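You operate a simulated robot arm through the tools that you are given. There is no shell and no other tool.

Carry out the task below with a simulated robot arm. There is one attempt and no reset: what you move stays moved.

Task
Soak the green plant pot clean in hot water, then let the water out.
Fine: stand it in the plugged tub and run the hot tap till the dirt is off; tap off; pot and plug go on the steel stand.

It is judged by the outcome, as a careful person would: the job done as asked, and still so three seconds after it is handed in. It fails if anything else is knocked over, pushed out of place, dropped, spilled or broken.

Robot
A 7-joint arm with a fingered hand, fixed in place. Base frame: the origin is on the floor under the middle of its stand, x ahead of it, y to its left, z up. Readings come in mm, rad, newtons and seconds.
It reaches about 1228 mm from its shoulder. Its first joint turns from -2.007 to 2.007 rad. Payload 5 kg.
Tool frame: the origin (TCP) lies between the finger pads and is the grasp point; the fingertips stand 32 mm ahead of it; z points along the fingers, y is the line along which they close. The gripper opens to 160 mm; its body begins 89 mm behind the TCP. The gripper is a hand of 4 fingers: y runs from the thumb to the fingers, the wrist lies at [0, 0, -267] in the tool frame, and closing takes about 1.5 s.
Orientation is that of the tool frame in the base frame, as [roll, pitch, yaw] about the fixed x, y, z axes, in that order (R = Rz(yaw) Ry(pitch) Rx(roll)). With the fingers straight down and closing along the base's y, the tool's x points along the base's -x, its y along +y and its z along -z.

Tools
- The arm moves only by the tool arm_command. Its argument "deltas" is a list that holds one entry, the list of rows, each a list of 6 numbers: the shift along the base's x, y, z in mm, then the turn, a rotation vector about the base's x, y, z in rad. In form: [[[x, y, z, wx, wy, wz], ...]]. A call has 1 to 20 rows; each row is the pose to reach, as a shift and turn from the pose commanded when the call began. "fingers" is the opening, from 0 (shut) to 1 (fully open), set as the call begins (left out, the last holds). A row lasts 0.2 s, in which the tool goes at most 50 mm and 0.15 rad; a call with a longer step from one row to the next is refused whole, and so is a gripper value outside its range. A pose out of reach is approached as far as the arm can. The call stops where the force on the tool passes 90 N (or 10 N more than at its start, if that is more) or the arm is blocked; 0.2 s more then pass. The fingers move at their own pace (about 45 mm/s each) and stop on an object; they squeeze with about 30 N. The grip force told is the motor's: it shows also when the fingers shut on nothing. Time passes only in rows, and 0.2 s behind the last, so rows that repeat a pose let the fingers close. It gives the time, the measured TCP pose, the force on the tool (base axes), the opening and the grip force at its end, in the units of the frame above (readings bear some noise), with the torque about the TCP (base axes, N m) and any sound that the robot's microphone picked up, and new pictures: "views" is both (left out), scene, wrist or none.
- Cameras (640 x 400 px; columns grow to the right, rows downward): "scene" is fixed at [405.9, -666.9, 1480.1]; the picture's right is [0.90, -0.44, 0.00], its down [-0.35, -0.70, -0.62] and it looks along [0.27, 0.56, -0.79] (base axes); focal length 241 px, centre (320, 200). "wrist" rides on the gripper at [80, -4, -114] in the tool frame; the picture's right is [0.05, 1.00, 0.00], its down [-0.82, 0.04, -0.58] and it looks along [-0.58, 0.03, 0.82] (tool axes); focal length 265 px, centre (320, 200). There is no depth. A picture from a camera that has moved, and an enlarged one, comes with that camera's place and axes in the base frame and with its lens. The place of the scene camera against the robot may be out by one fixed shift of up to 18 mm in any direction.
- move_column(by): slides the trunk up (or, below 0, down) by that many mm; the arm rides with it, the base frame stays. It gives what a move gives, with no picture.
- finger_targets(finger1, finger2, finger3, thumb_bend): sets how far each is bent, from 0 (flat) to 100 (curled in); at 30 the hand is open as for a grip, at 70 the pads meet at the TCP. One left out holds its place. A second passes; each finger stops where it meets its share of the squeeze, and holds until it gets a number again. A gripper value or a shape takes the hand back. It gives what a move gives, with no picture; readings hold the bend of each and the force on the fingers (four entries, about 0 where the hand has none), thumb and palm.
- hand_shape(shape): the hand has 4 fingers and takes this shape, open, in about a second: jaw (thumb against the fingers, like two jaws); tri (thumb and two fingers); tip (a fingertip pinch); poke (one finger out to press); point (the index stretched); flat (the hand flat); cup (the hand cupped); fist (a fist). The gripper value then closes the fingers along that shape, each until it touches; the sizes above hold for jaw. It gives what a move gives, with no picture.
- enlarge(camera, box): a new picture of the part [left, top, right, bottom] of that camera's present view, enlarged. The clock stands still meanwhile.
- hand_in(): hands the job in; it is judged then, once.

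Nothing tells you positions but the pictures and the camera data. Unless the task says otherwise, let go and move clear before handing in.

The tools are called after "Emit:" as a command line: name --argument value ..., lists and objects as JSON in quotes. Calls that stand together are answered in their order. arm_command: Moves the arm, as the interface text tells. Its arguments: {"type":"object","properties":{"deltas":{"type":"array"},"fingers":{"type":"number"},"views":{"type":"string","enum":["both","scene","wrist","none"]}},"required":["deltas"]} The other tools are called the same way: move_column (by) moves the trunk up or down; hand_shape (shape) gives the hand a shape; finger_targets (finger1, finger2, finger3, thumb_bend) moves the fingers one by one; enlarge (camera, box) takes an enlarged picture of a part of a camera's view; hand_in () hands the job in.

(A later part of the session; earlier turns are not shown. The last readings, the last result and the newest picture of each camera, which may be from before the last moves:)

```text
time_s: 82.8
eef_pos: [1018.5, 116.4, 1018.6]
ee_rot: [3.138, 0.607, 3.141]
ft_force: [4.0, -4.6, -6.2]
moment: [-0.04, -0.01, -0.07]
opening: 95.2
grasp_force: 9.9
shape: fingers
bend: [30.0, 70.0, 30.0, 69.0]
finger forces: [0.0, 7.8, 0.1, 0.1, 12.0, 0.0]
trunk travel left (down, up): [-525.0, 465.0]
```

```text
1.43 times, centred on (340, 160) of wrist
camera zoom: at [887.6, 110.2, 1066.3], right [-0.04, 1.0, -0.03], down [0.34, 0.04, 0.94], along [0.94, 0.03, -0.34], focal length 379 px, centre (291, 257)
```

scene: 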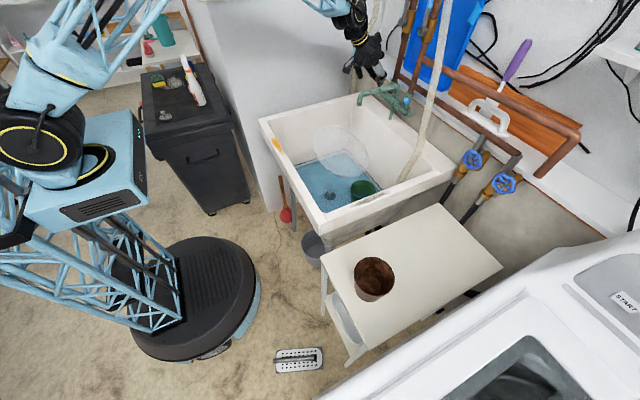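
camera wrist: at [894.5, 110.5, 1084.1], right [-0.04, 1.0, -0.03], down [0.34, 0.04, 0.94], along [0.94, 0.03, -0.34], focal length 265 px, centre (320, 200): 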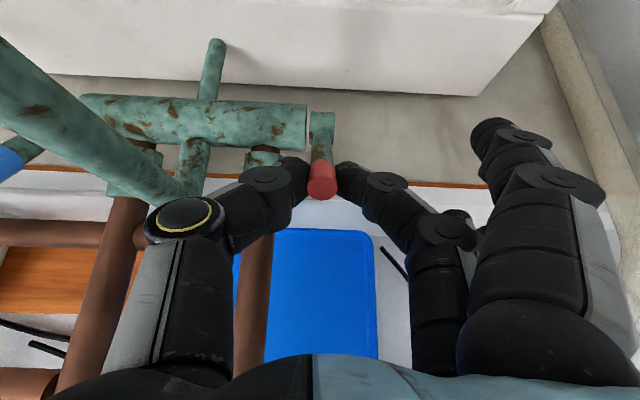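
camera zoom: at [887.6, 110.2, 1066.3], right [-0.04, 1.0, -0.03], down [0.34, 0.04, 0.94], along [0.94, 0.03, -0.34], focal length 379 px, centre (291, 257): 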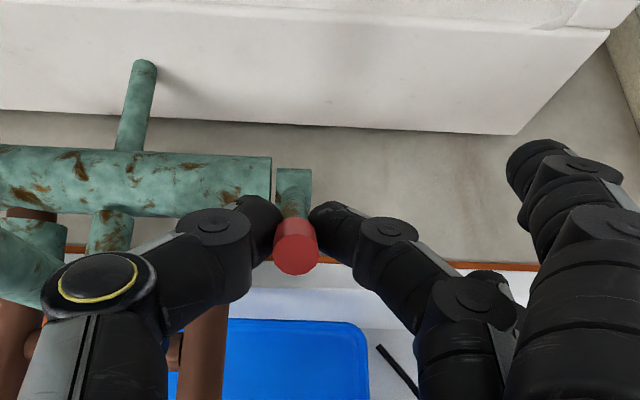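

Good grip just at the cap. I push the lever back along its arc to the stop in small steps.

Emit:
arm_command --deltas '[[[3, 0, 3, 0, 0, 0], [6, 0, 5, 0, 0, 0], [9, 0, 7, 0, 0, 0], [11, 0, 8, 0, 0, 0], [11, 0, 8, 0, 0, 0]]]' --views "none"

Emit:
enlarge --camera "wrist" --box '[180, 20, 500, 300]'

Emit:
enlarge --camera "scene" --box '[300, 80, 420, 210]'

```text
time_s: 84.0
eef_pos: [1029.5, 114.9, 1026.4]
ee_rot: [3.138, 0.606, -3.141]
ft_force: [-5.9, -4.8, -9.7]
moment: [-0.1, 0.26, 0.0]
opening: 95.3
grasp_force: 9.6
shape: fingers
bend: [30.0, 70.0, 30.0, 69.0]
finger forces: [0.0, 7.5, 0.0, 0.0, 11.8, 0.1]
trunk travel left (down, up): [-525.0, 465.0]
```

```text
1.43 times, centred on (340, 160) of wrist
camera zoom: at [898.0, 110.2, 1074.3], right [-0.04, 1.0, -0.03], down [0.34, 0.04, 0.94], along [0.94, 0.03, -0.34], focal length 379 px, centre (291, 257)
```

zoom: 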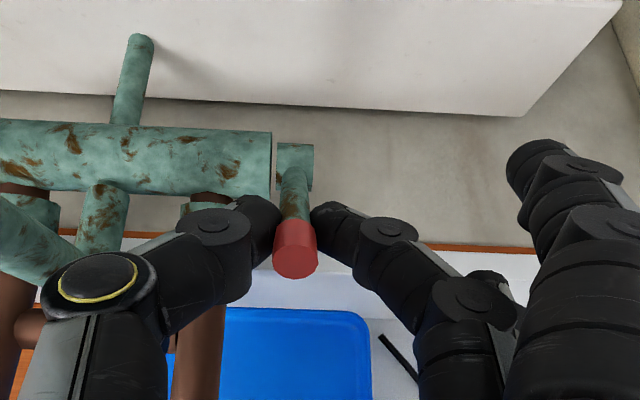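

```text
3.08 times, centred on (360, 145) of scene
camera zoom: at [405.9, -666.9, 1480.1], right [0.9, -0.44, 0.0], down [-0.35, -0.7, -0.62], along [0.27, 0.56, -0.79], focal length 740 px, centre (197, 369)
```

zoom: 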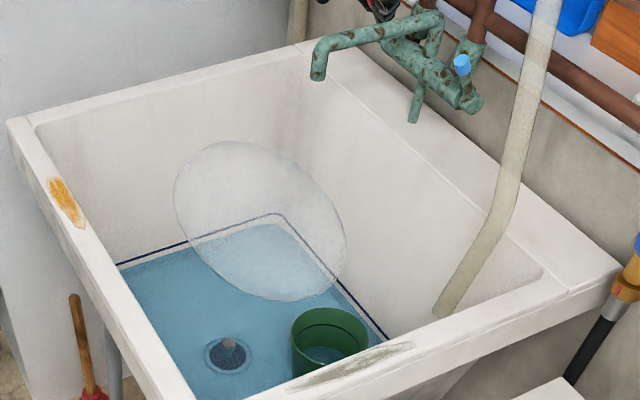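

The stream has stopped and the lever is back at about its starting angle. I press 2 mm more to confirm the stop, then simply open the fingers.

Emit:
arm_command --deltas '[[[2, 0, 1, 0, 0, 0], [2, 0, 1, 0, 0, 0]]]' --views "none"

Emit:
finger_targets --finger2 56 --thumb_bend 59

Emit:
enlarge --camera "wrist" --box '[180, 20, 500, 300]'

Emit:
enlarge --camera "scene" --box '[300, 80, 420, 210]'

```text
time_s: 84.6
eef_pos: [1031.7, 116.2, 1029.6]
ee_rot: [3.135, 0.61, -3.141]
ft_force: [0.0, -3.0, -2.7]
moment: [-0.03, 0.06, -0.02]
opening: 94.4
grasp_force: 8.3
shape: fingers
bend: [30.0, 70.0, 30.0, 70.0]
finger forces: [0.1, 6.8, 0.0, 0.1, 9.9, 0.0]
trunk travel left (down, up): [-525.0, 465.0]
```

```text
time_s: 85.6
eef_pos: [1032.0, 115.7, 1029.2]
ee_rot: [3.139, 0.608, -3.141]
ft_force: [-0.1, 1.0, 0.3]
moment: [-0.02, -0.02, 0.01]
opening: 112.4
grasp_force: 0.0
shape: fingers
bend: [30.0, 56.0, 30.0, 59.0]
finger forces: [0.1, 0.0, 0.0, 0.1, 0.0, 0.1]
trunk travel left (down, up): [-525.0, 465.0]
```

```text
1.43 times, centred on (340, 160) of wrist
camera zoom: at [900.1, 110.4, 1076.3], right [-0.04, 1.0, -0.03], down [0.34, 0.04, 0.94], along [0.94, 0.03, -0.34], focal length 379 px, centre (291, 257)
```

zoom: 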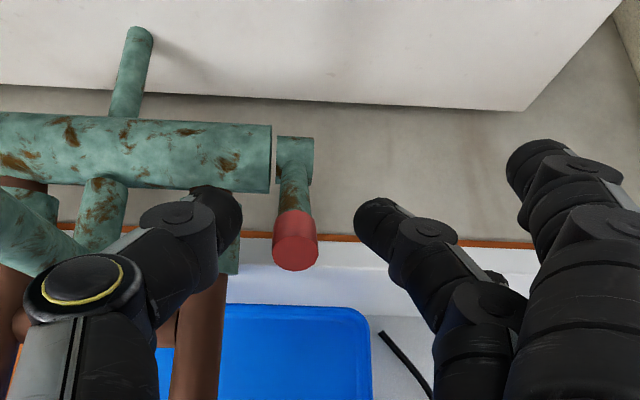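

```text
3.08 times, centred on (360, 145) of scene
camera zoom: at [405.9, -666.9, 1480.1], right [0.9, -0.44, 0.0], down [-0.35, -0.7, -0.62], along [0.27, 0.56, -0.79], focal length 740 px, centre (197, 369)
```

zoom: 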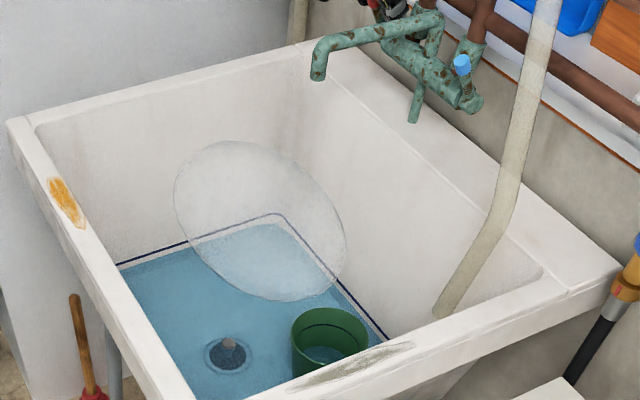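

The tap is off, with the lever at its original angle and no trickle. I back out along the lever's axis without touching it.

Emit:
arm_command --deltas '[[[-6, 0, 8, 0, 0, 0], [-12, 0, 17, 0, 0, 0], [-18, 0, 26, 0, 0, 0], [-26, 0, 38, 0, 0, 0], [-36, 0, 52, 0, 0, 0], [-48, 0, 70, 0, 0, 0], [-60, 0, 90, 0, 0, 0], [-75, 0, 110, 0, 0, 0], [-75, 0, 110, 0, 0, 0]]]' --views "both"

Emit:
enlarge --camera "scene" --box '[300, 80, 420, 210]'

```text
time_s: 87.6
eef_pos: [957.4, 116.7, 1139.5]
ee_rot: [3.138, 0.607, -3.141]
ft_force: [-0.6, -0.3, -0.2]
moment: [0.03, -0.02, -0.02]
opening: 112.4
grasp_force: 0.2
shape: fingers
bend: [30.0, 56.0, 30.0, 59.0]
finger forces: [0.1, 0.0, 0.0, 0.0, 0.1, 0.0]
trunk travel left (down, up): [-525.0, 465.0]
camera wrist: at [825.0, 111.5, 1186.1], right [-0.04, 1.0, -0.03], down [0.34, 0.04, 0.94], along [0.94, 0.03, -0.34], focal length 265 px, centre (320, 200)
```

scene: 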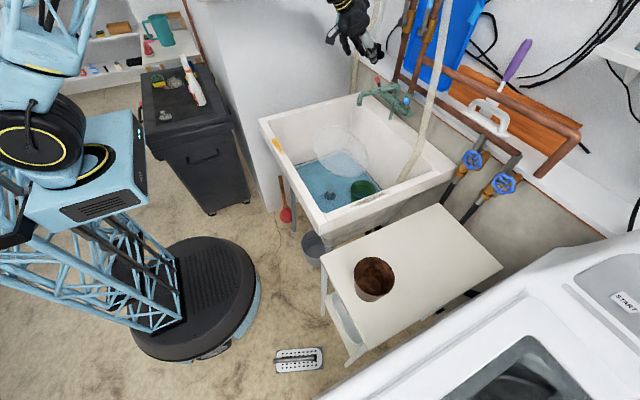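
wrist: 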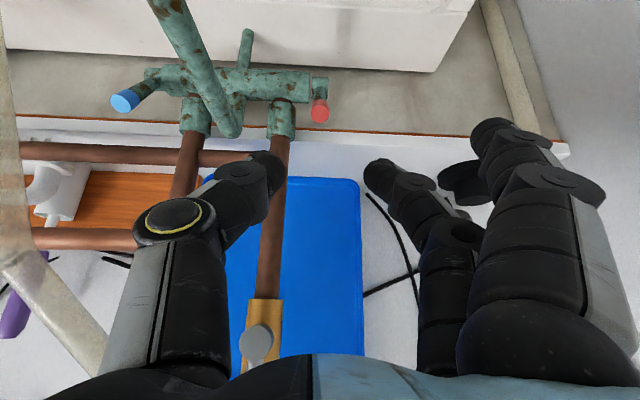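

```text
3.08 times, centred on (360, 145) of scene
camera zoom: at [405.9, -666.9, 1480.1], right [0.9, -0.44, 0.0], down [-0.35, -0.7, -0.62], along [0.27, 0.56, -0.79], focal length 740 px, centre (197, 369)
```

zoom: 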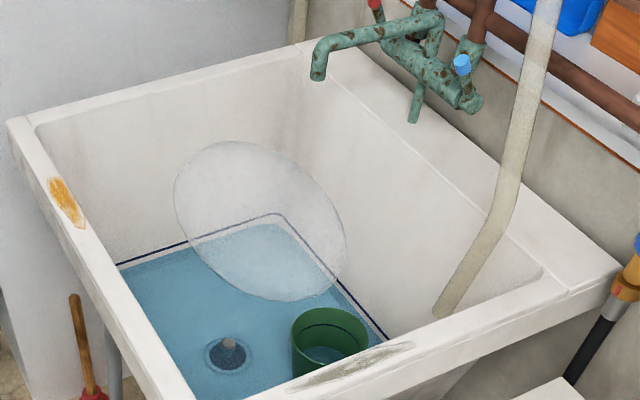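

Tap is off and the water is still. Now I go over the plug with a vertical hand (knob top about [765, -20, 617]) and come down to look before pinching it.

Emit:
arm_command --deltas '[[[-38, 0, 4, 0, 0.122, 0], [-76, 0, 4, 0, 0.244, 0], [-114, -5, 4, 0, 0.366, 0], [-152, -30, 4, 0, 0.488, 0], [-180, -70, -5, 0, 0.607, 0], [-192, -110, -25, 0, 0.607, 0], [-192, -136, -60, 0, 0.607, 0], [-192, -136, -105, 0, 0.607, 0], [-192, -136, -150, 0, 0.607, 0], [-192, -136, -195, 0, 0.607, 0], [-192, -136, -240, 0, 0.607, 0], [-192, -136, -285, 0, 0.607, 0], [-192, -136, -330, 0, 0.607, 0], [-192, -136, -370, 0, 0.607, 0], [-192, -136, -380, 0, 0.607, 0], [-192, -136, -380, 0, 0.607, 0]]]' --views "both"

Emit:
enlarge --camera "wrist" --box '[230, 50, 410, 190]'

```text
time_s: 91.0
eef_pos: [766.9, -20.5, 758.8]
ee_rot: [3.137, 0.001, -3.14]
ft_force: [-0.1, 0.0, -0.6]
moment: [-0.01, -0.02, -0.02]
opening: 112.4
grasp_force: 0.1
shape: fingers
bend: [30.0, 56.0, 30.0, 59.0]
finger forces: [0.0, 0.0, 0.1, 0.0, 0.1, 0.0]
trunk travel left (down, up): [-525.0, 465.0]
camera wrist: at [685.2, -25.5, 872.5], right [-0.05, 1.0, 0.0], down [0.81, 0.04, 0.58], along [0.58, 0.03, -0.82], focal length 265 px, centre (320, 200)
```

scene: 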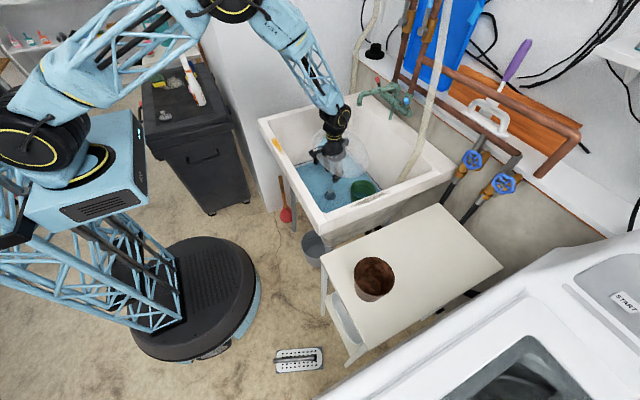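
wrist: 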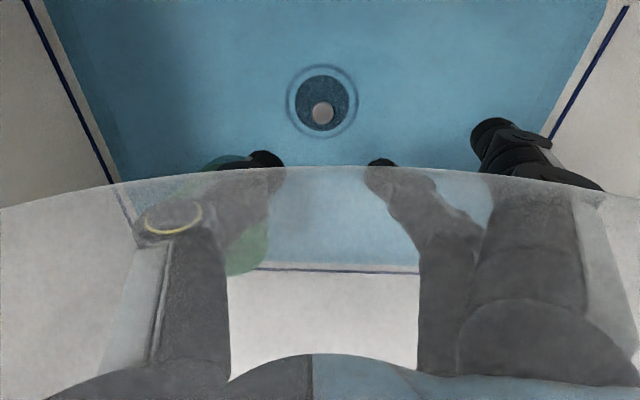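

```text
2.86 times, centred on (320, 120) of wrist
camera zoom: at [685.2, -25.5, 872.5], right [-0.05, 1.0, 0.0], down [0.81, 0.04, 0.58], along [0.58, 0.03, -0.82], focal length 758 px, centre (320, 429)
```

zoom: 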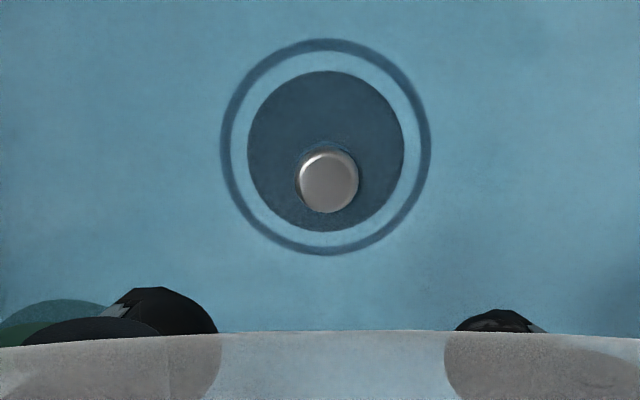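

The knob is right below the hand at about [764, -19, 617]. I descend around it with the pinch still open.

Emit:
arm_command --deltas '[[[-2, 1, -25, 0, 0, 0], [-2, 1, -50, 0, 0, 0], [-2, 1, -75, 0, 0, 0], [-2, 1, -95, 0, 0, 0], [-2, 1, -110, 0, 0, 0], [-2, 1, -122, 0, 0, 0], [-2, 1, -127, 0, 0, 0], [-2, 1, -127, 0, 0, 0]]]' --views "wrist"

Emit:
enlarge --camera "wrist" --box '[200, 60, 440, 250]'

```text
time_s: 92.8
eef_pos: [763.2, -18.5, 631.8]
ee_rot: [3.139, 0.001, -3.141]
ft_force: [1.1, -0.4, -1.1]
moment: [-0.02, 0.0, 0.01]
opening: 112.8
grasp_force: 0.0
shape: fingers
bend: [30.0, 56.0, 30.0, 59.0]
finger forces: [0.0, 0.0, 0.0, 0.1, 0.1, 0.0]
trunk travel left (down, up): [-525.0, 465.0]
camera wrist: at [682.1, -23.8, 744.6], right [-0.05, 1.0, 0.0], down [0.81, 0.04, 0.58], along [0.58, 0.03, -0.82], focal length 265 px, centre (320, 200)
```

wrist: 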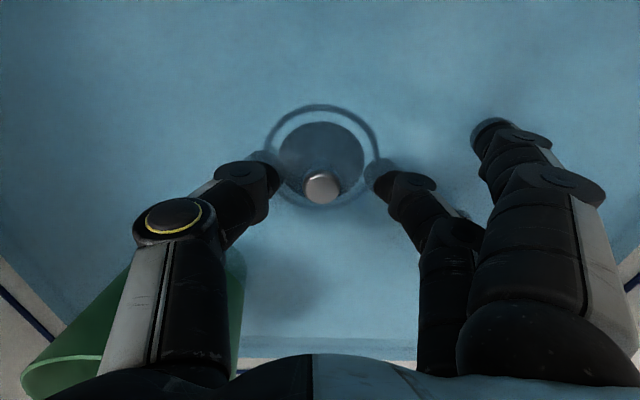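

```text
2.11 times, centred on (320, 155) of wrist
camera zoom: at [682.1, -23.8, 744.6], right [-0.05, 1.0, 0.0], down [0.81, 0.04, 0.58], along [0.58, 0.03, -0.82], focal length 559 px, centre (320, 295)
```

zoom: 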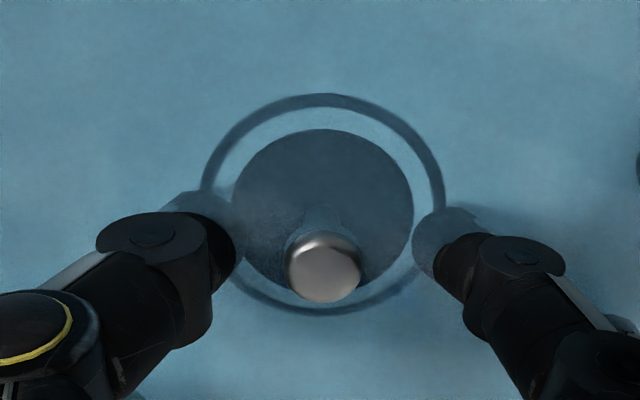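

Thumb and middle finger straddle the knob. I lower a few millimetres more, checking for floor contact, then pinch.

Emit:
arm_command --deltas '[[[0, 0, -2, 0, 0, 0], [0, 0, -4, 0, 0, 0], [0, 0, -6, 0, 0, 0], [0, 0, -6, 0, 0, 0]]]' --views "none"

Emit:
finger_targets --finger2 76 --thumb_bend 76

Emit:
enlarge --camera "wrist" --box '[200, 60, 440, 250]'

```text
time_s: 93.8
eef_pos: [762.0, -19.8, 626.2]
ee_rot: [3.137, 0.003, 3.14]
ft_force: [-1.6, -0.2, 10.1]
moment: [-0.23, 0.05, -0.04]
opening: 112.8
grasp_force: 5.7
shape: fingers
bend: [30.0, 56.0, 30.0, 59.0]
finger forces: [0.0, 3.3, 0.1, 0.1, 8.2, 0.0]
trunk travel left (down, up): [-525.0, 465.0]
```

```text
time_s: 94.8
eef_pos: [762.0, -19.5, 626.4]
ee_rot: [3.137, -0.001, 3.141]
ft_force: [-0.8, -10.7, 3.2]
moment: [-0.34, -0.01, -0.04]
opening: 99.8
grasp_force: 13.5
shape: fingers
bend: [30.0, 60.0, 30.0, 69.0]
finger forces: [0.0, 9.4, 0.1, 0.0, 18.5, 0.0]
trunk travel left (down, up): [-525.0, 465.0]
```

```text
2.11 times, centred on (320, 155) of wrist
camera zoom: at [681.1, -25.5, 739.4], right [-0.05, 1.0, 0.0], down [0.81, 0.04, 0.58], along [0.58, 0.03, -0.82], focal length 559 px, centre (320, 295)
```

zoom: 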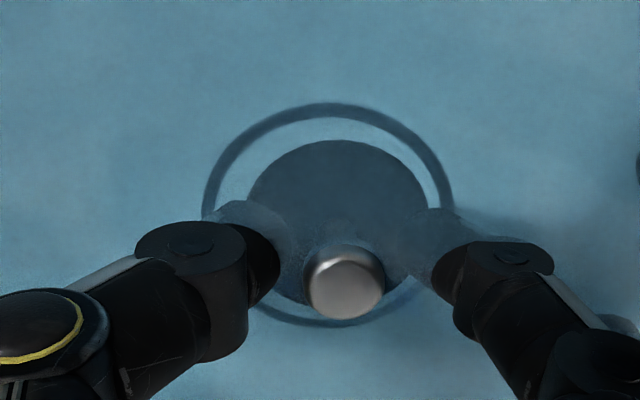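

The fingertips touched the floor, and the middle finger got hung up there instead of reaching the knob. I ease up 5 mm and let the pinch close again.

Emit:
arm_command --deltas '[[[0, 0, 2, 0, 0, 0], [0, 0, 5, 0, 0, 0], [0, 0, 5, 0, 0, 0]]]' --views "none"

Emit:
finger_targets --finger2 78 --thumb_bend 74

Emit:
enlarge --camera "wrist" --box '[200, 60, 440, 250]'

```text
time_s: 95.6
eef_pos: [762.4, -18.3, 630.3]
ee_rot: [3.137, 0.0, -3.14]
ft_force: [-0.6, -11.5, -3.9]
moment: [-0.66, 0.02, 0.04]
opening: 100.2
grasp_force: 11.6
shape: fingers
bend: [30.0, 63.0, 30.0, 69.0]
finger forces: [0.1, 7.0, 0.0, 0.1, 16.7, 0.0]
trunk travel left (down, up): [-525.0, 465.0]
```

```text
time_s: 96.6
eef_pos: [762.6, -17.8, 630.3]
ee_rot: [3.136, 0.002, -3.141]
ft_force: [0.3, -1.1, 0.2]
moment: [-0.01, -0.02, -0.02]
opening: 95.9
grasp_force: 12.7
shape: fingers
bend: [30.0, 65.0, 30.0, 69.0]
finger forces: [0.1, 15.0, 0.0, 0.0, 10.2, 0.0]
trunk travel left (down, up): [-525.0, 465.0]
```

```text
2.11 times, centred on (320, 155) of wrist
camera zoom: at [681.4, -23.1, 744.7], right [-0.05, 1.0, 0.0], down [0.81, 0.04, 0.58], along [0.58, 0.03, -0.82], focal length 559 px, centre (320, 295)
```

zoom: 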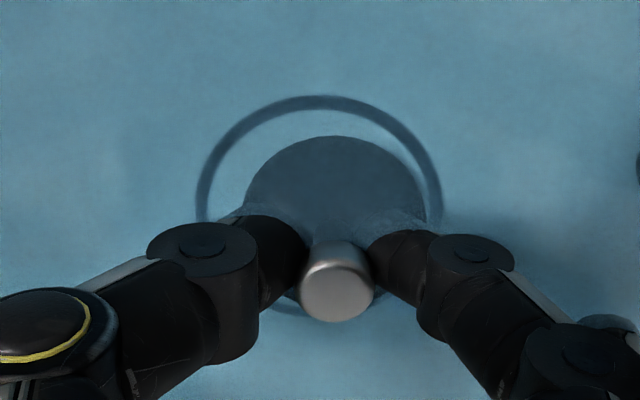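

Now both sides press on the knob's stem (10–15 N). I pull up gently.

Emit:
arm_command --deltas '[[[0, 0, 3, 0, 0, 0], [0, 0, 6, 0, 0, 0], [0, 0, 10, 0, 0, 0], [0, 0, 15, 0, 0, 0], [0, 0, 20, 0, 0, 0], [0, 0, 20, 0, 0, 0]]]' --views "both"

Emit:
enlarge --camera "wrist" --box '[200, 60, 440, 250]'

```text
time_s: 98.0
eef_pos: [762.2, -19.5, 650.6]
ee_rot: [3.135, 0.001, -3.141]
ft_force: [-0.3, 0.4, -0.7]
moment: [0.01, -0.01, 0.01]
opening: 95.6
grasp_force: 11.8
shape: fingers
bend: [30.0, 65.0, 30.0, 69.0]
finger forces: [0.1, 15.1, 0.0, 0.1, 9.8, 0.1]
trunk travel left (down, up): [-525.0, 465.0]
camera wrist: at [681.6, -24.1, 765.2], right [-0.05, 1.0, 0.0], down [0.81, 0.04, 0.58], along [0.58, 0.03, -0.82], focal length 265 px, centre (320, 200)
```

scene: 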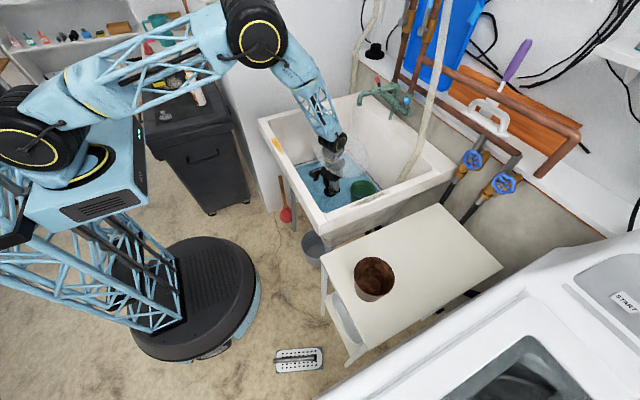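
wrist: 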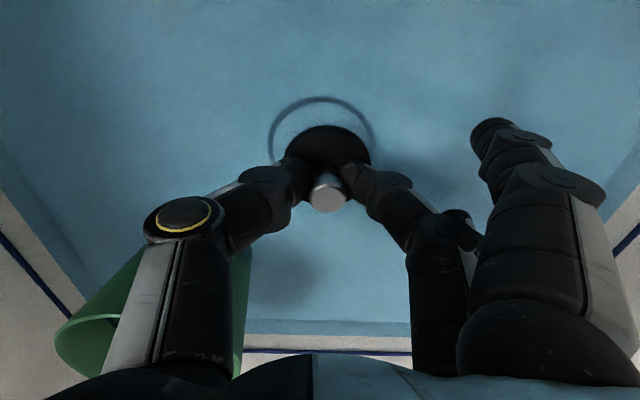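

```text
2.11 times, centred on (320, 155) of wrist
camera zoom: at [681.6, -24.1, 765.2], right [-0.05, 1.0, 0.0], down [0.81, 0.04, 0.58], along [0.58, 0.03, -0.82], focal length 559 px, centre (320, 295)
```

zoom: 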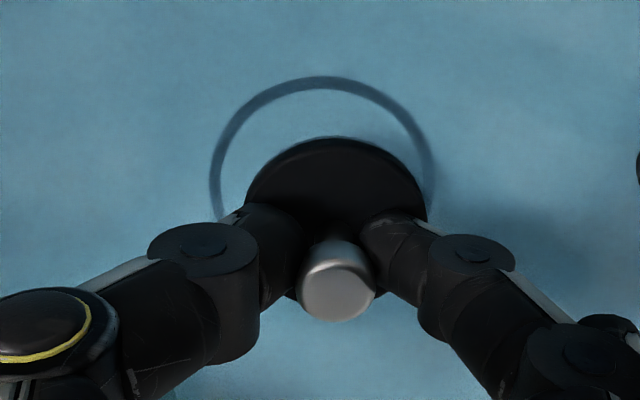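

The plug is out and firmly held. I lift it up clear of the tub and check that the water is draining.

Emit:
arm_command --deltas '[[[0, 0, 25, 0, 0, 0], [0, 0, 55, 0, 0, 0], [0, 0, 90, 0, 0, 0], [0, 0, 125, 0, 0, 0], [0, 0, 160, 0, 0, 0], [0, 0, 195, 0, 0, 0], [0, 0, 230, 0, 0, 0], [0, 0, 265, 0, 0, 0], [0, 0, 300, 0, 0, 0], [0, 0, 330, 0, 0, 0], [0, 0, 350, 0, 0, 0], [0, 0, 350, 0, 0, 0]]]' --views "both"

Emit:
enlarge --camera "scene" --box '[280, 90, 420, 220]'

Emit:
enlarge --camera "wrist" --box '[200, 60, 440, 250]'

```text
time_s: 100.6
eef_pos: [761.1, -20.3, 1002.9]
ee_rot: [3.138, 0.001, 3.14]
ft_force: [0.5, 0.3, -0.3]
moment: [-0.02, 0.01, 0.03]
opening: 95.6
grasp_force: 11.4
shape: fingers
bend: [30.0, 65.0, 30.0, 69.0]
finger forces: [0.1, 14.1, 0.0, 0.0, 9.8, 0.0]
trunk travel left (down, up): [-525.0, 465.0]
camera wrist: at [681.6, -24.9, 1115.1], right [-0.05, 1.0, 0.0], down [0.81, 0.04, 0.58], along [0.58, 0.03, -0.82], focal length 265 px, centre (320, 200)
```

scene: 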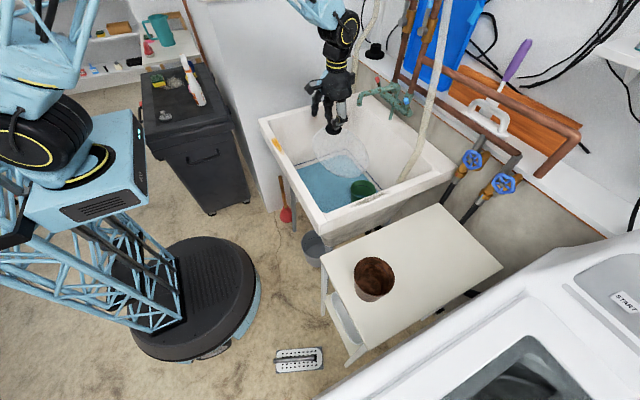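
wrist: 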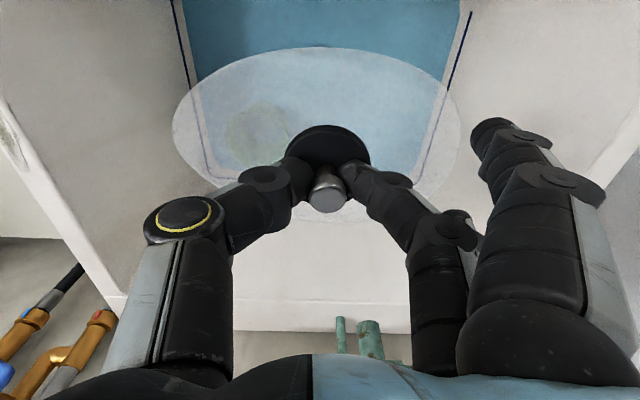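

```text
3.08 times, centred on (350, 155) of scene
camera zoom: at [405.9, -666.9, 1480.1], right [0.9, -0.44, 0.0], down [-0.35, -0.7, -0.62], along [0.27, 0.56, -0.79], focal length 740 px, centre (228, 338)
```

zoom: 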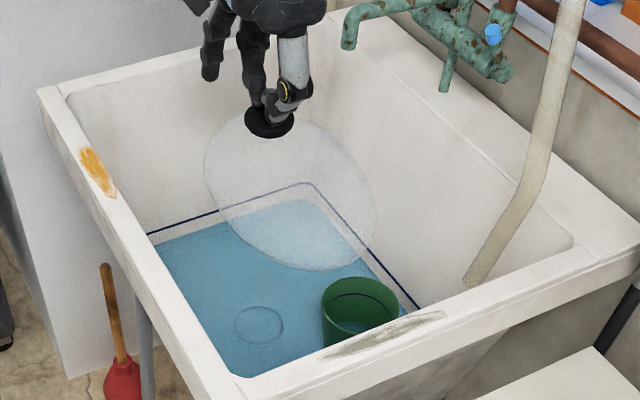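

```text
2.11 times, centred on (320, 155) of wrist
camera zoom: at [681.6, -24.9, 1115.1], right [-0.05, 1.0, 0.0], down [0.81, 0.04, 0.58], along [0.58, 0.03, -0.82], focal length 559 px, centre (320, 295)
```

zoom: 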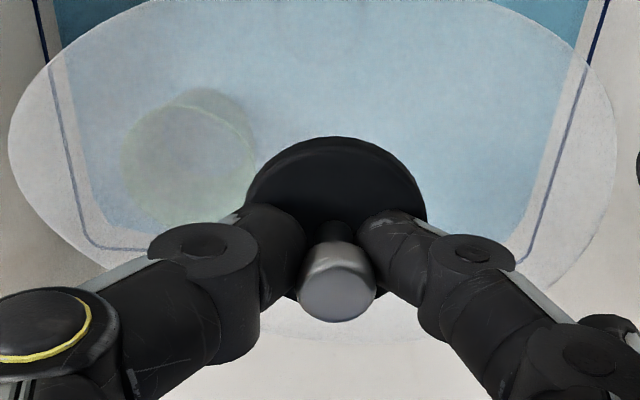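

The plug is secure and the tub is draining. The only stand in reach is the pale metal side table beside the tub, so I carry the plug over its free rear area, aiming at about [910, -480].

Emit:
arm_command --deltas '[[[5, -40, 10, 0, 0, 0], [10, -80, 20, 0, 0, 0], [15, -125, 20, 0, 0, 0], [20, -170, 20, 0, 0, 0], [25, -215, 20, 0, 0, 0], [35, -258, 20, 0, 0, 0], [50, -300, 20, 0, 0, 0], [70, -340, 20, 0, 0, 0], [95, -380, 20, 0, 0, 0], [120, -420, 20, 0, 0, 0], [140, -448, 10, 0, 0, 0], [149, -460, 0, 0, 0, 0], [149, -460, 0, 0, 0, 0]]]' --views "both"

Emit:
enlarge --camera "scene" --box '[280, 90, 420, 220]'

```text
time_s: 103.4
eef_pos: [893.1, -471.8, 999.2]
ee_rot: [3.136, -0.001, 3.141]
ft_force: [-0.1, -0.5, -0.9]
moment: [0.0, -0.02, -0.02]
opening: 95.1
grasp_force: 10.5
shape: fingers
bend: [30.0, 65.0, 30.0, 70.0]
finger forces: [0.1, 11.2, 0.0, 0.0, 9.4, 0.0]
out of reach, approached as far as the arm can: row 11, 12, 13
trunk travel left (down, up): [-525.0, 465.0]
camera wrist: at [813.9, -476.7, 1112.3], right [-0.05, 1.0, 0.01], down [0.82, 0.04, 0.58], along [0.58, 0.03, -0.82], focal length 265 px, centre (320, 200)
```

scene: 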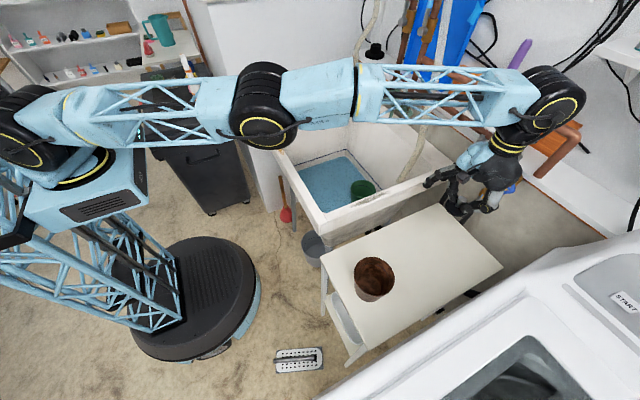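
wrist: 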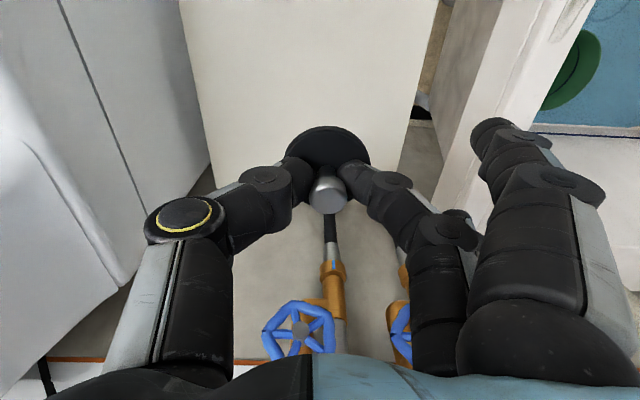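

```text
3.08 times, centred on (350, 155) of scene
camera zoom: at [405.9, -666.9, 1480.1], right [0.9, -0.44, 0.0], down [-0.35, -0.7, -0.62], along [0.27, 0.56, -0.79], focal length 740 px, centre (228, 338)
```

zoom: 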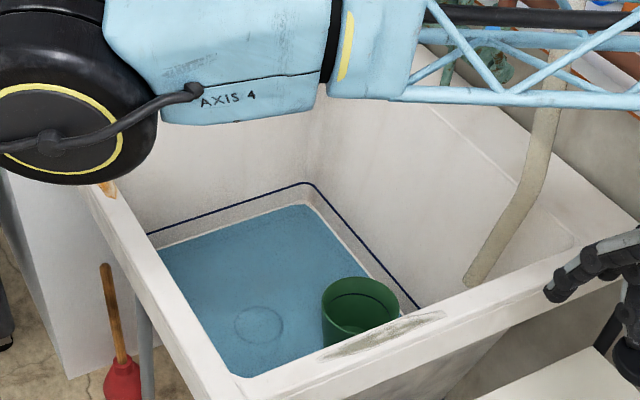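

The arm is nearly stretched out here, so I use a nearer spot, about [880, -440], on the table behind where the pot stood. I tuck the idle fingers in a little and lower the plug towards the table top.

Emit:
finger_targets --finger1 45 --finger3 45

Emit:
arm_command --deltas '[[[-5, 10, -25, 0, 0, 0], [-10, 20, -55, 0, 0, 0], [-13, 30, -90, 0, 0, 0], [-13, 32, -125, 0, 0, 0], [-13, 32, -155, 0, 0, 0], [-13, 32, -175, 0, 0, 0], [-13, 32, -185, 0, 0, 0], [-13, 32, -185, 0, 0, 0]]]' --views "both"

Emit:
enlarge --camera "wrist" --box '[200, 60, 440, 250]'

```text
time_s: 104.4
eef_pos: [894.3, -471.8, 998.6]
ee_rot: [3.136, 0.001, 3.141]
ft_force: [0.4, -0.1, -0.5]
moment: [0.0, -0.01, 0.01]
opening: 67.1
grasp_force: 9.4
shape: fingers
bend: [45.0, 65.0, 45.0, 70.0]
finger forces: [0.0, 11.2, 0.0, 0.0, 9.5, 0.1]
trunk travel left (down, up): [-525.0, 465.0]
```

```text
time_s: 106.2
eef_pos: [883.4, -438.0, 814.2]
ee_rot: [3.136, 0.0, -3.14]
ft_force: [-0.7, 0.9, -0.8]
moment: [-0.01, 0.02, 0.02]
opening: 66.6
grasp_force: 9.8
shape: fingers
bend: [45.0, 65.0, 45.0, 70.0]
finger forces: [0.0, 10.5, 0.0, 0.1, 9.3, 0.1]
trunk travel left (down, up): [-525.0, 465.0]
camera wrist: at [802.0, -443.6, 927.9], right [-0.05, 1.0, 0.0], down [0.81, 0.04, 0.58], along [0.58, 0.03, -0.82], focal length 265 px, centre (320, 200)
```

scene: 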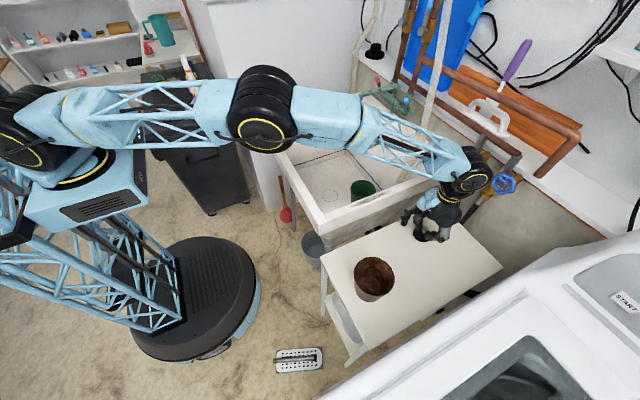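
wrist: 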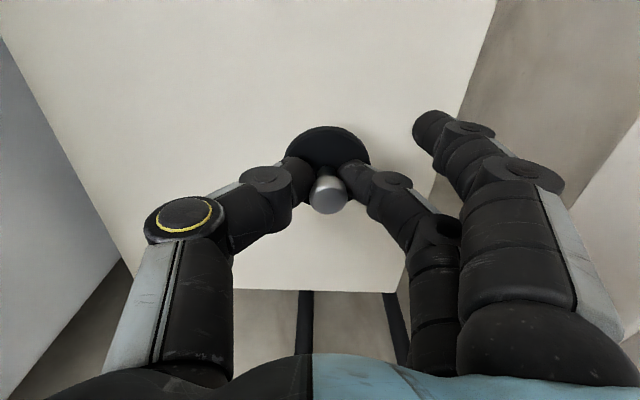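

```text
2.11 times, centred on (320, 155) of wrist
camera zoom: at [802.0, -443.6, 927.9], right [-0.05, 1.0, 0.0], down [0.81, 0.04, 0.58], along [0.58, 0.03, -0.82], focal length 559 px, centre (320, 295)
```

zoom: 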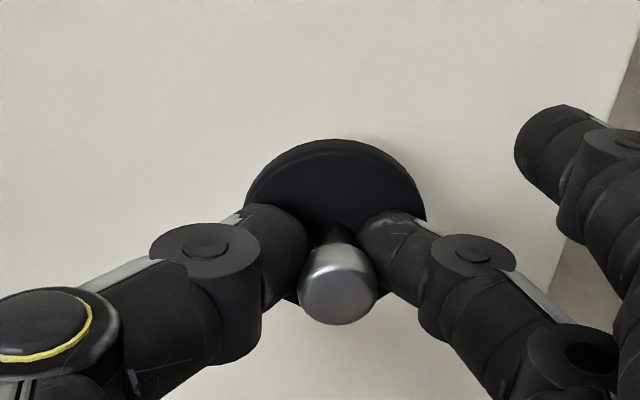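

The tub has already drained in the background. I lower the plug gently until it touches the table.

Emit:
arm_command --deltas '[[[0, 0, -3, 0, 0, 0], [0, 0, -6, 0, 0, 0], [0, 0, -9, 0, 0, 0], [0, 0, -12, 0, 0, 0]]]' --views "none"

Emit:
arm_command --deltas '[[[0, 0, -2, 0, 0, 0], [0, 0, -4, 0, 0, 0], [0, 0, -6, 0, 0, 0]]]' --views "wrist"

```text
time_s: 107.2
eef_pos: [881.9, -438.8, 803.9]
ee_rot: [3.136, 0.0, -3.141]
ft_force: [-0.3, 0.5, -0.3]
moment: [-0.03, 0.01, 0.0]
opening: 66.8
grasp_force: 10.0
shape: fingers
bend: [45.0, 65.0, 45.0, 70.0]
finger forces: [0.1, 10.5, 0.1, 0.0, 9.4, 0.0]
trunk travel left (down, up): [-525.0, 465.0]
```

```text
time_s: 108.0
eef_pos: [881.0, -439.4, 796.8]
ee_rot: [3.136, 0.0, 3.141]
ft_force: [0.1, 0.1, -0.5]
moment: [-0.01, -0.01, 0.02]
opening: 67.3
grasp_force: 9.9
shape: fingers
bend: [45.0, 65.0, 45.0, 70.0]
finger forces: [0.0, 10.5, 0.1, 0.0, 9.4, 0.0]
trunk travel left (down, up): [-525.0, 465.0]
camera wrist: at [801.1, -444.0, 910.5], right [-0.05, 1.0, 0.0], down [0.81, 0.04, 0.58], along [0.58, 0.03, -0.82], focal length 265 px, centre (320, 200)
```

wrist: 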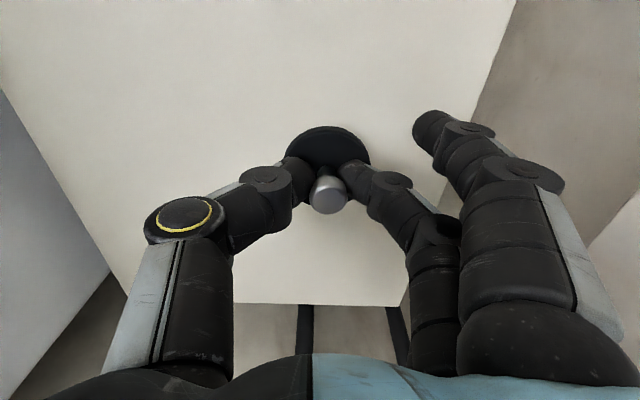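

Emit:
arm_command --deltas '[[[0, 0, -2, 0, 0, 0], [0, 0, -4, 0, 0, 0], [0, 0, -6, 0, 0, 0]]]' --views "none"

```text
time_s: 108.8
eef_pos: [882.4, -438.9, 790.3]
ee_rot: [3.135, 0.003, 3.141]
ft_force: [0.3, 0.2, -0.7]
moment: [0.01, 0.02, 0.02]
opening: 66.6
grasp_force: 9.8
shape: fingers
bend: [45.0, 65.0, 45.0, 70.0]
finger forces: [0.0, 10.6, 0.0, 0.0, 9.4, 0.0]
trunk travel left (down, up): [-525.0, 465.0]
```

No contact yet at TCP z 790. I continue down in 2 mm steps, watching the force.

Emit:
arm_command --deltas '[[[0, 0, -2, 0, 0, 0], [0, 0, -4, 0, 0, 0], [0, 0, -5, 0, 0, 0]]]' --views "wrist"

```text
time_s: 109.6
eef_pos: [881.9, -439.0, 791.2]
ee_rot: [3.137, 0.004, -3.141]
ft_force: [-1.7, -1.8, 17.2]
moment: [0.38, -0.13, 0.02]
opening: 67.4
grasp_force: 17.4
shape: fingers
bend: [45.0, 66.0, 45.0, 70.0]
finger forces: [0.1, 22.3, 0.0, 0.1, 13.1, 0.1]
trunk travel left (down, up): [-525.0, 465.0]
camera wrist: at [800.9, -443.8, 902.8], right [-0.05, 1.0, 0.0], down [0.81, 0.04, 0.58], along [0.58, 0.03, -0.81], focal length 265 px, centre (320, 200)
```

wrist: 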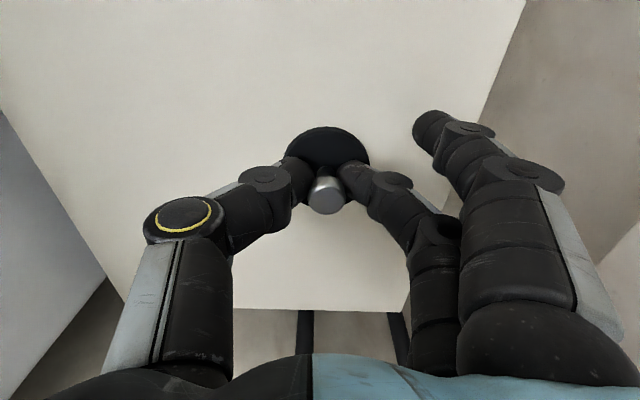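

The plug rests on the table (17 N up). I ease off 2 mm and open the pinch.

Emit:
arm_command --deltas '[[[0, 0, 2, 0, 0, 0], [0, 0, 2, 0, 0, 0]]]' --views "none"

Emit:
finger_targets --finger2 52 --thumb_bend 54

Emit:
enlarge --camera "wrist" --box '[200, 60, 440, 250]'

```text
time_s: 110.2
eef_pos: [881.0, -438.0, 789.0]
ee_rot: [3.139, 0.002, -3.141]
ft_force: [0.2, -3.4, 14.0]
moment: [0.19, -0.15, -0.08]
opening: 67.4
grasp_force: 16.0
shape: fingers
bend: [45.0, 66.0, 45.0, 70.0]
finger forces: [0.1, 19.5, 0.0, 0.1, 13.3, 0.1]
trunk travel left (down, up): [-525.0, 465.0]
```

```text
time_s: 111.2
eef_pos: [883.3, -439.6, 787.7]
ee_rot: [3.138, -0.001, 3.141]
ft_force: [1.0, -0.6, 0.3]
moment: [0.0, -0.01, 0.0]
opening: 92.9
grasp_force: 0.3
shape: fingers
bend: [45.0, 52.0, 45.0, 54.0]
finger forces: [0.1, 0.0, 0.0, 0.1, 0.0, 0.0]
trunk travel left (down, up): [-525.0, 465.0]
```

```text
2.11 times, centred on (320, 155) of wrist
camera zoom: at [801.6, -443.4, 901.7], right [-0.05, 1.0, 0.0], down [0.82, 0.04, 0.58], along [0.58, 0.03, -0.82], focal length 559 px, centre (320, 295)
```

zoom: 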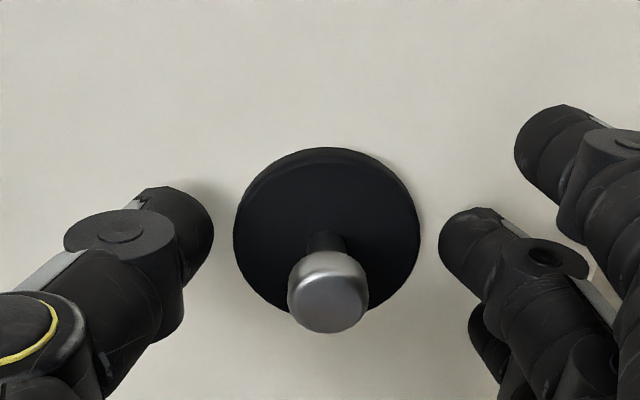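

The plug stands free on the table. I rise straight up, look over the table and tub, and then fetch the pot.

Emit:
arm_command --deltas '[[[0, 0, 10, 0, 0, 0], [0, 0, 25, 0, 0, 0], [0, 0, 45, 0, 0, 0], [0, 0, 75, 0, 0, 0], [0, 0, 110, 0, 0, 0], [-10, 10, 145, 0, 0, 0], [-25, 45, 180, 0, 0, 0], [-30, 90, 205, 0, 0, 0], [-30, 135, 215, 0, 0, 0], [-30, 180, 215, 0, 0, 0], [-25, 225, 215, 0, 0, 0], [-22, 270, 215, 0, 0, 0], [-21, 305, 215, 0, 0, 0], [-21, 317, 215, 0, 0, 0], [-21, 317, 215, 0, 0, 0]]]' --views "both"

Emit:
enlarge --camera "scene" --box '[260, 100, 520, 300]'

Emit:
enlarge --camera "wrist" --box '[240, 0, 420, 140]'

```text
refused: row 7 steps farther than a row can; nothing moved
```

```text
2.00 times, centred on (390, 200) of scene
camera zoom: at [405.9, -666.9, 1480.1], right [0.9, -0.44, 0.0], down [-0.35, -0.7, -0.62], along [0.27, 0.56, -0.79], focal length 481 px, centre (180, 200)
```

zoom: 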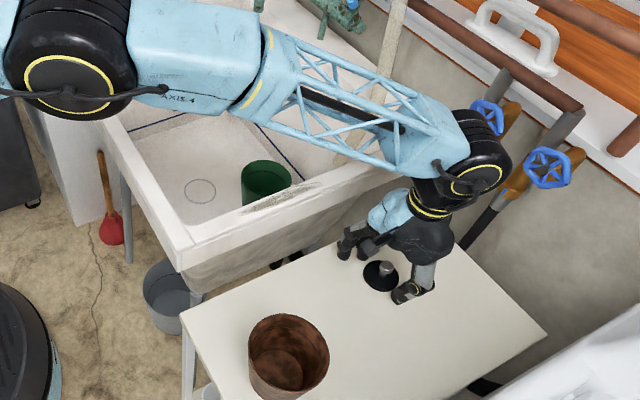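

```text
2.86 times, centred on (330, 70) of wrist
camera zoom: at [801.6, -443.4, 901.7], right [-0.05, 1.0, 0.0], down [0.82, 0.04, 0.58], along [0.58, 0.03, -0.82], focal length 758 px, centre (291, 571)
```

zoom: 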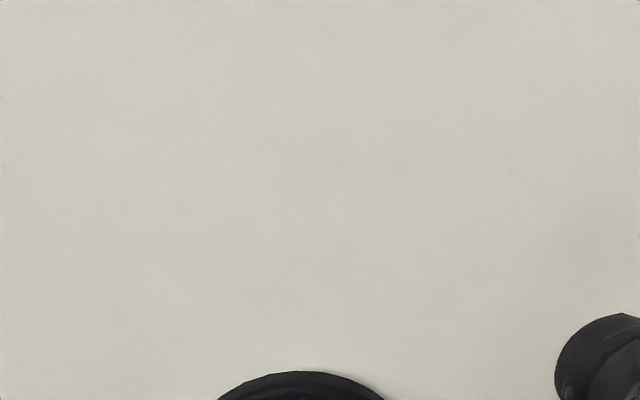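

One step was too long, so the move was refused and nothing moved; the plug stands fine and the tub is empty. I repeat the rise with shorter steps.

Emit:
arm_command --deltas '[[[0, 0, 10, 0, 0, 0], [0, 0, 25, 0, 0, 0], [0, 0, 45, 0, 0, 0], [0, 0, 75, 0, 0, 0], [0, 0, 110, 0, 0, 0], [-8, 8, 145, 0, 0, 0], [-20, 30, 175, 0, 0, 0], [-28, 65, 200, 0, 0, 0], [-30, 105, 212, 0, 0, 0], [-30, 145, 215, 0, 0, 0], [-30, 185, 215, 0, 0, 0], [-27, 225, 215, 0, 0, 0], [-23, 265, 215, 0, 0, 0], [-21, 300, 215, 0, 0, 0], [-21, 317, 215, 0, 0, 0], [-21, 317, 215, 0, 0, 0]]]' --views "both"

Emit:
enlarge --camera "scene" --box '[260, 100, 520, 300]'

Emit:
enlarge --camera "wrist" --box '[240, 0, 420, 140]'

```text
time_s: 114.6
eef_pos: [860.4, -121.9, 1004.5]
ee_rot: [3.138, -0.001, -3.141]
ft_force: [0.1, -0.1, 0.0]
moment: [0.02, -0.02, -0.03]
opening: 93.0
grasp_force: 0.0
shape: fingers
bend: [45.0, 52.0, 45.0, 54.0]
finger forces: [0.0, 0.0, 0.1, 0.0, 0.0, 0.0]
trunk travel left (down, up): [-525.0, 465.0]
camera wrist: at [780.3, -127.9, 1116.8], right [-0.05, 1.0, 0.0], down [0.81, 0.04, 0.58], along [0.58, 0.03, -0.82], focal length 265 px, centre (320, 200)
```

scene: 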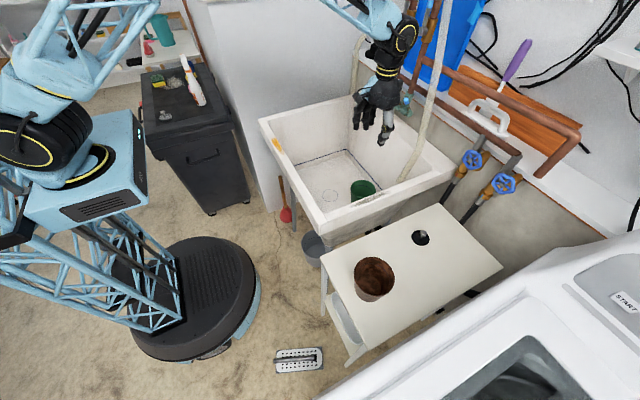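
wrist: 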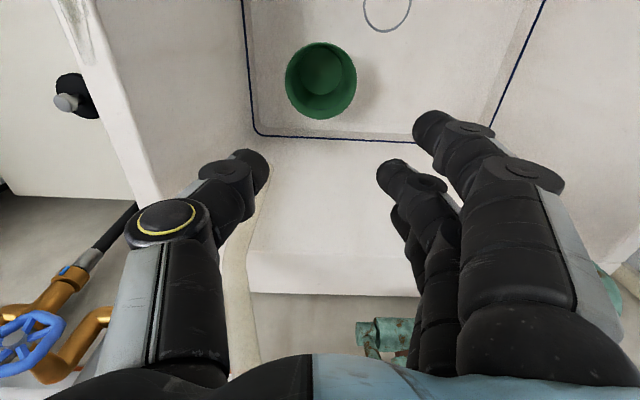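

```text
2.00 times, centred on (390, 200) of scene
camera zoom: at [405.9, -666.9, 1480.1], right [0.9, -0.44, 0.0], down [-0.35, -0.7, -0.62], along [0.27, 0.56, -0.79], focal length 481 px, centre (180, 200)
```

zoom: 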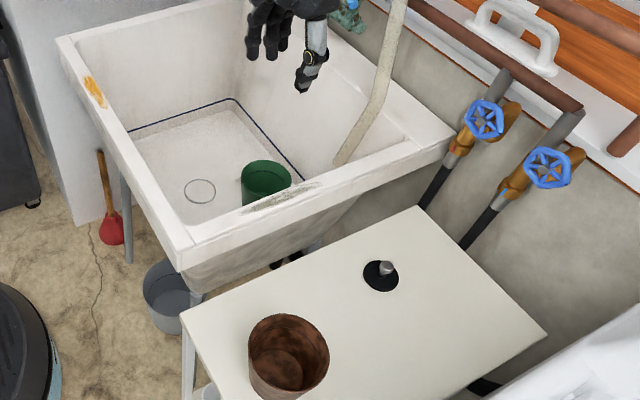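

```text
2.86 times, centred on (330, 70) of wrist
camera zoom: at [780.3, -127.9, 1116.8], right [-0.05, 1.0, 0.0], down [0.81, 0.04, 0.58], along [0.58, 0.03, -0.82], focal length 758 px, centre (291, 571)
```

zoom: 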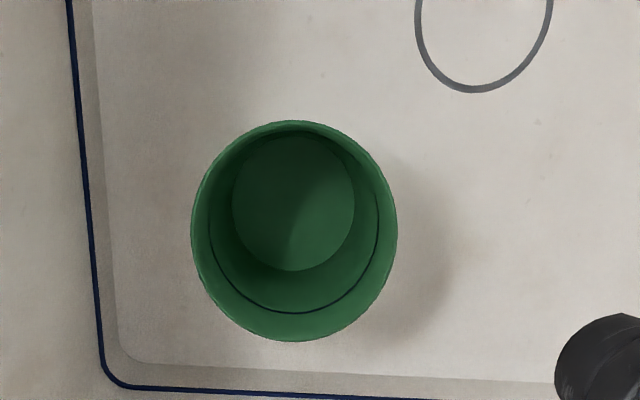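

The pot is clean and the tub is dry; the pot's rim centre is still at about [863, -122]. I open the hand to the same width as at release and come down around it.

Emit:
arm_command --deltas '[[[2, 0, -10, 0, 0, 0], [2, 0, -10, 0, 0, 0], [2, 0, -10, 0, 0, 0], [2, 0, -40, 0, 0, 0], [2, 0, -80, 0, 0, 0], [2, 0, -120, 0, 0, 0], [2, 0, -160, 0, 0, 0], [2, 0, -200, 0, 0, 0], [2, 0, -230, 0, 0, 0], [2, 0, -255, 0, 0, 0], [2, 0, -255, 0, 0, 0]]]' --fingers 0.92 --views "wrist"

```text
time_s: 117.0
eef_pos: [860.3, -120.9, 747.1]
ee_rot: [3.138, 0.001, -3.142]
ft_force: [-0.4, 0.4, 0.3]
moment: [0.02, -0.02, 0.01]
opening: 147.0
grasp_force: 0.1
shape: jaw
bend: [45.0, 45.0, 45.0, 13.0]
finger forces: [0.0, 0.1, 0.0, 0.1, 0.0, 0.0]
trunk travel left (down, up): [-525.0, 465.0]
camera wrist: at [779.7, -125.9, 860.7], right [-0.05, 1.0, 0.0], down [0.81, 0.04, 0.58], along [0.58, 0.03, -0.82], focal length 265 px, centre (320, 200)
```

wrist: 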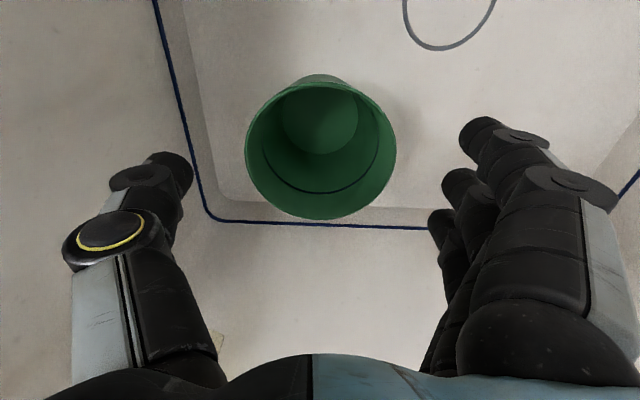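

Well centred. I continue down to the grasp height.

Emit:
arm_command --deltas '[[[1, -1, -20, 0, 0, 0], [1, -1, -40, 0, 0, 0], [1, -1, -60, 0, 0, 0], [1, -1, -80, 0, 0, 0], [1, -1, -92, 0, 0, 0], [1, -1, -97, 0, 0, 0], [1, -1, -97, 0, 0, 0]]]' --fingers 0.92 --views "wrist"

```text
time_s: 118.6
eef_pos: [864.7, -124.2, 650.6]
ee_rot: [3.138, 0.0, -3.141]
ft_force: [0.0, 0.9, 0.2]
moment: [0.0, 0.02, -0.05]
opening: 146.9
grasp_force: 0.0
shape: jaw
bend: [45.0, 45.0, 45.0, 13.0]
finger forces: [0.0, 0.0, 0.0, 0.0, 0.0, 0.0]
trunk travel left (down, up): [-525.0, 465.0]
camera wrist: at [783.6, -128.6, 764.1], right [-0.05, 1.0, 0.0], down [0.81, 0.04, 0.58], along [0.58, 0.03, -0.82], focal length 265 px, centre (320, 200)
```

wrist: 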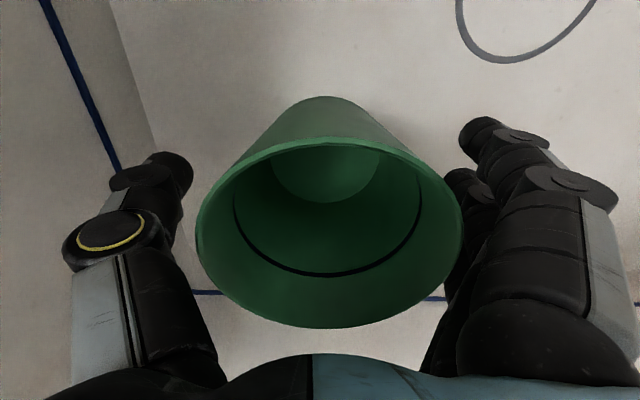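

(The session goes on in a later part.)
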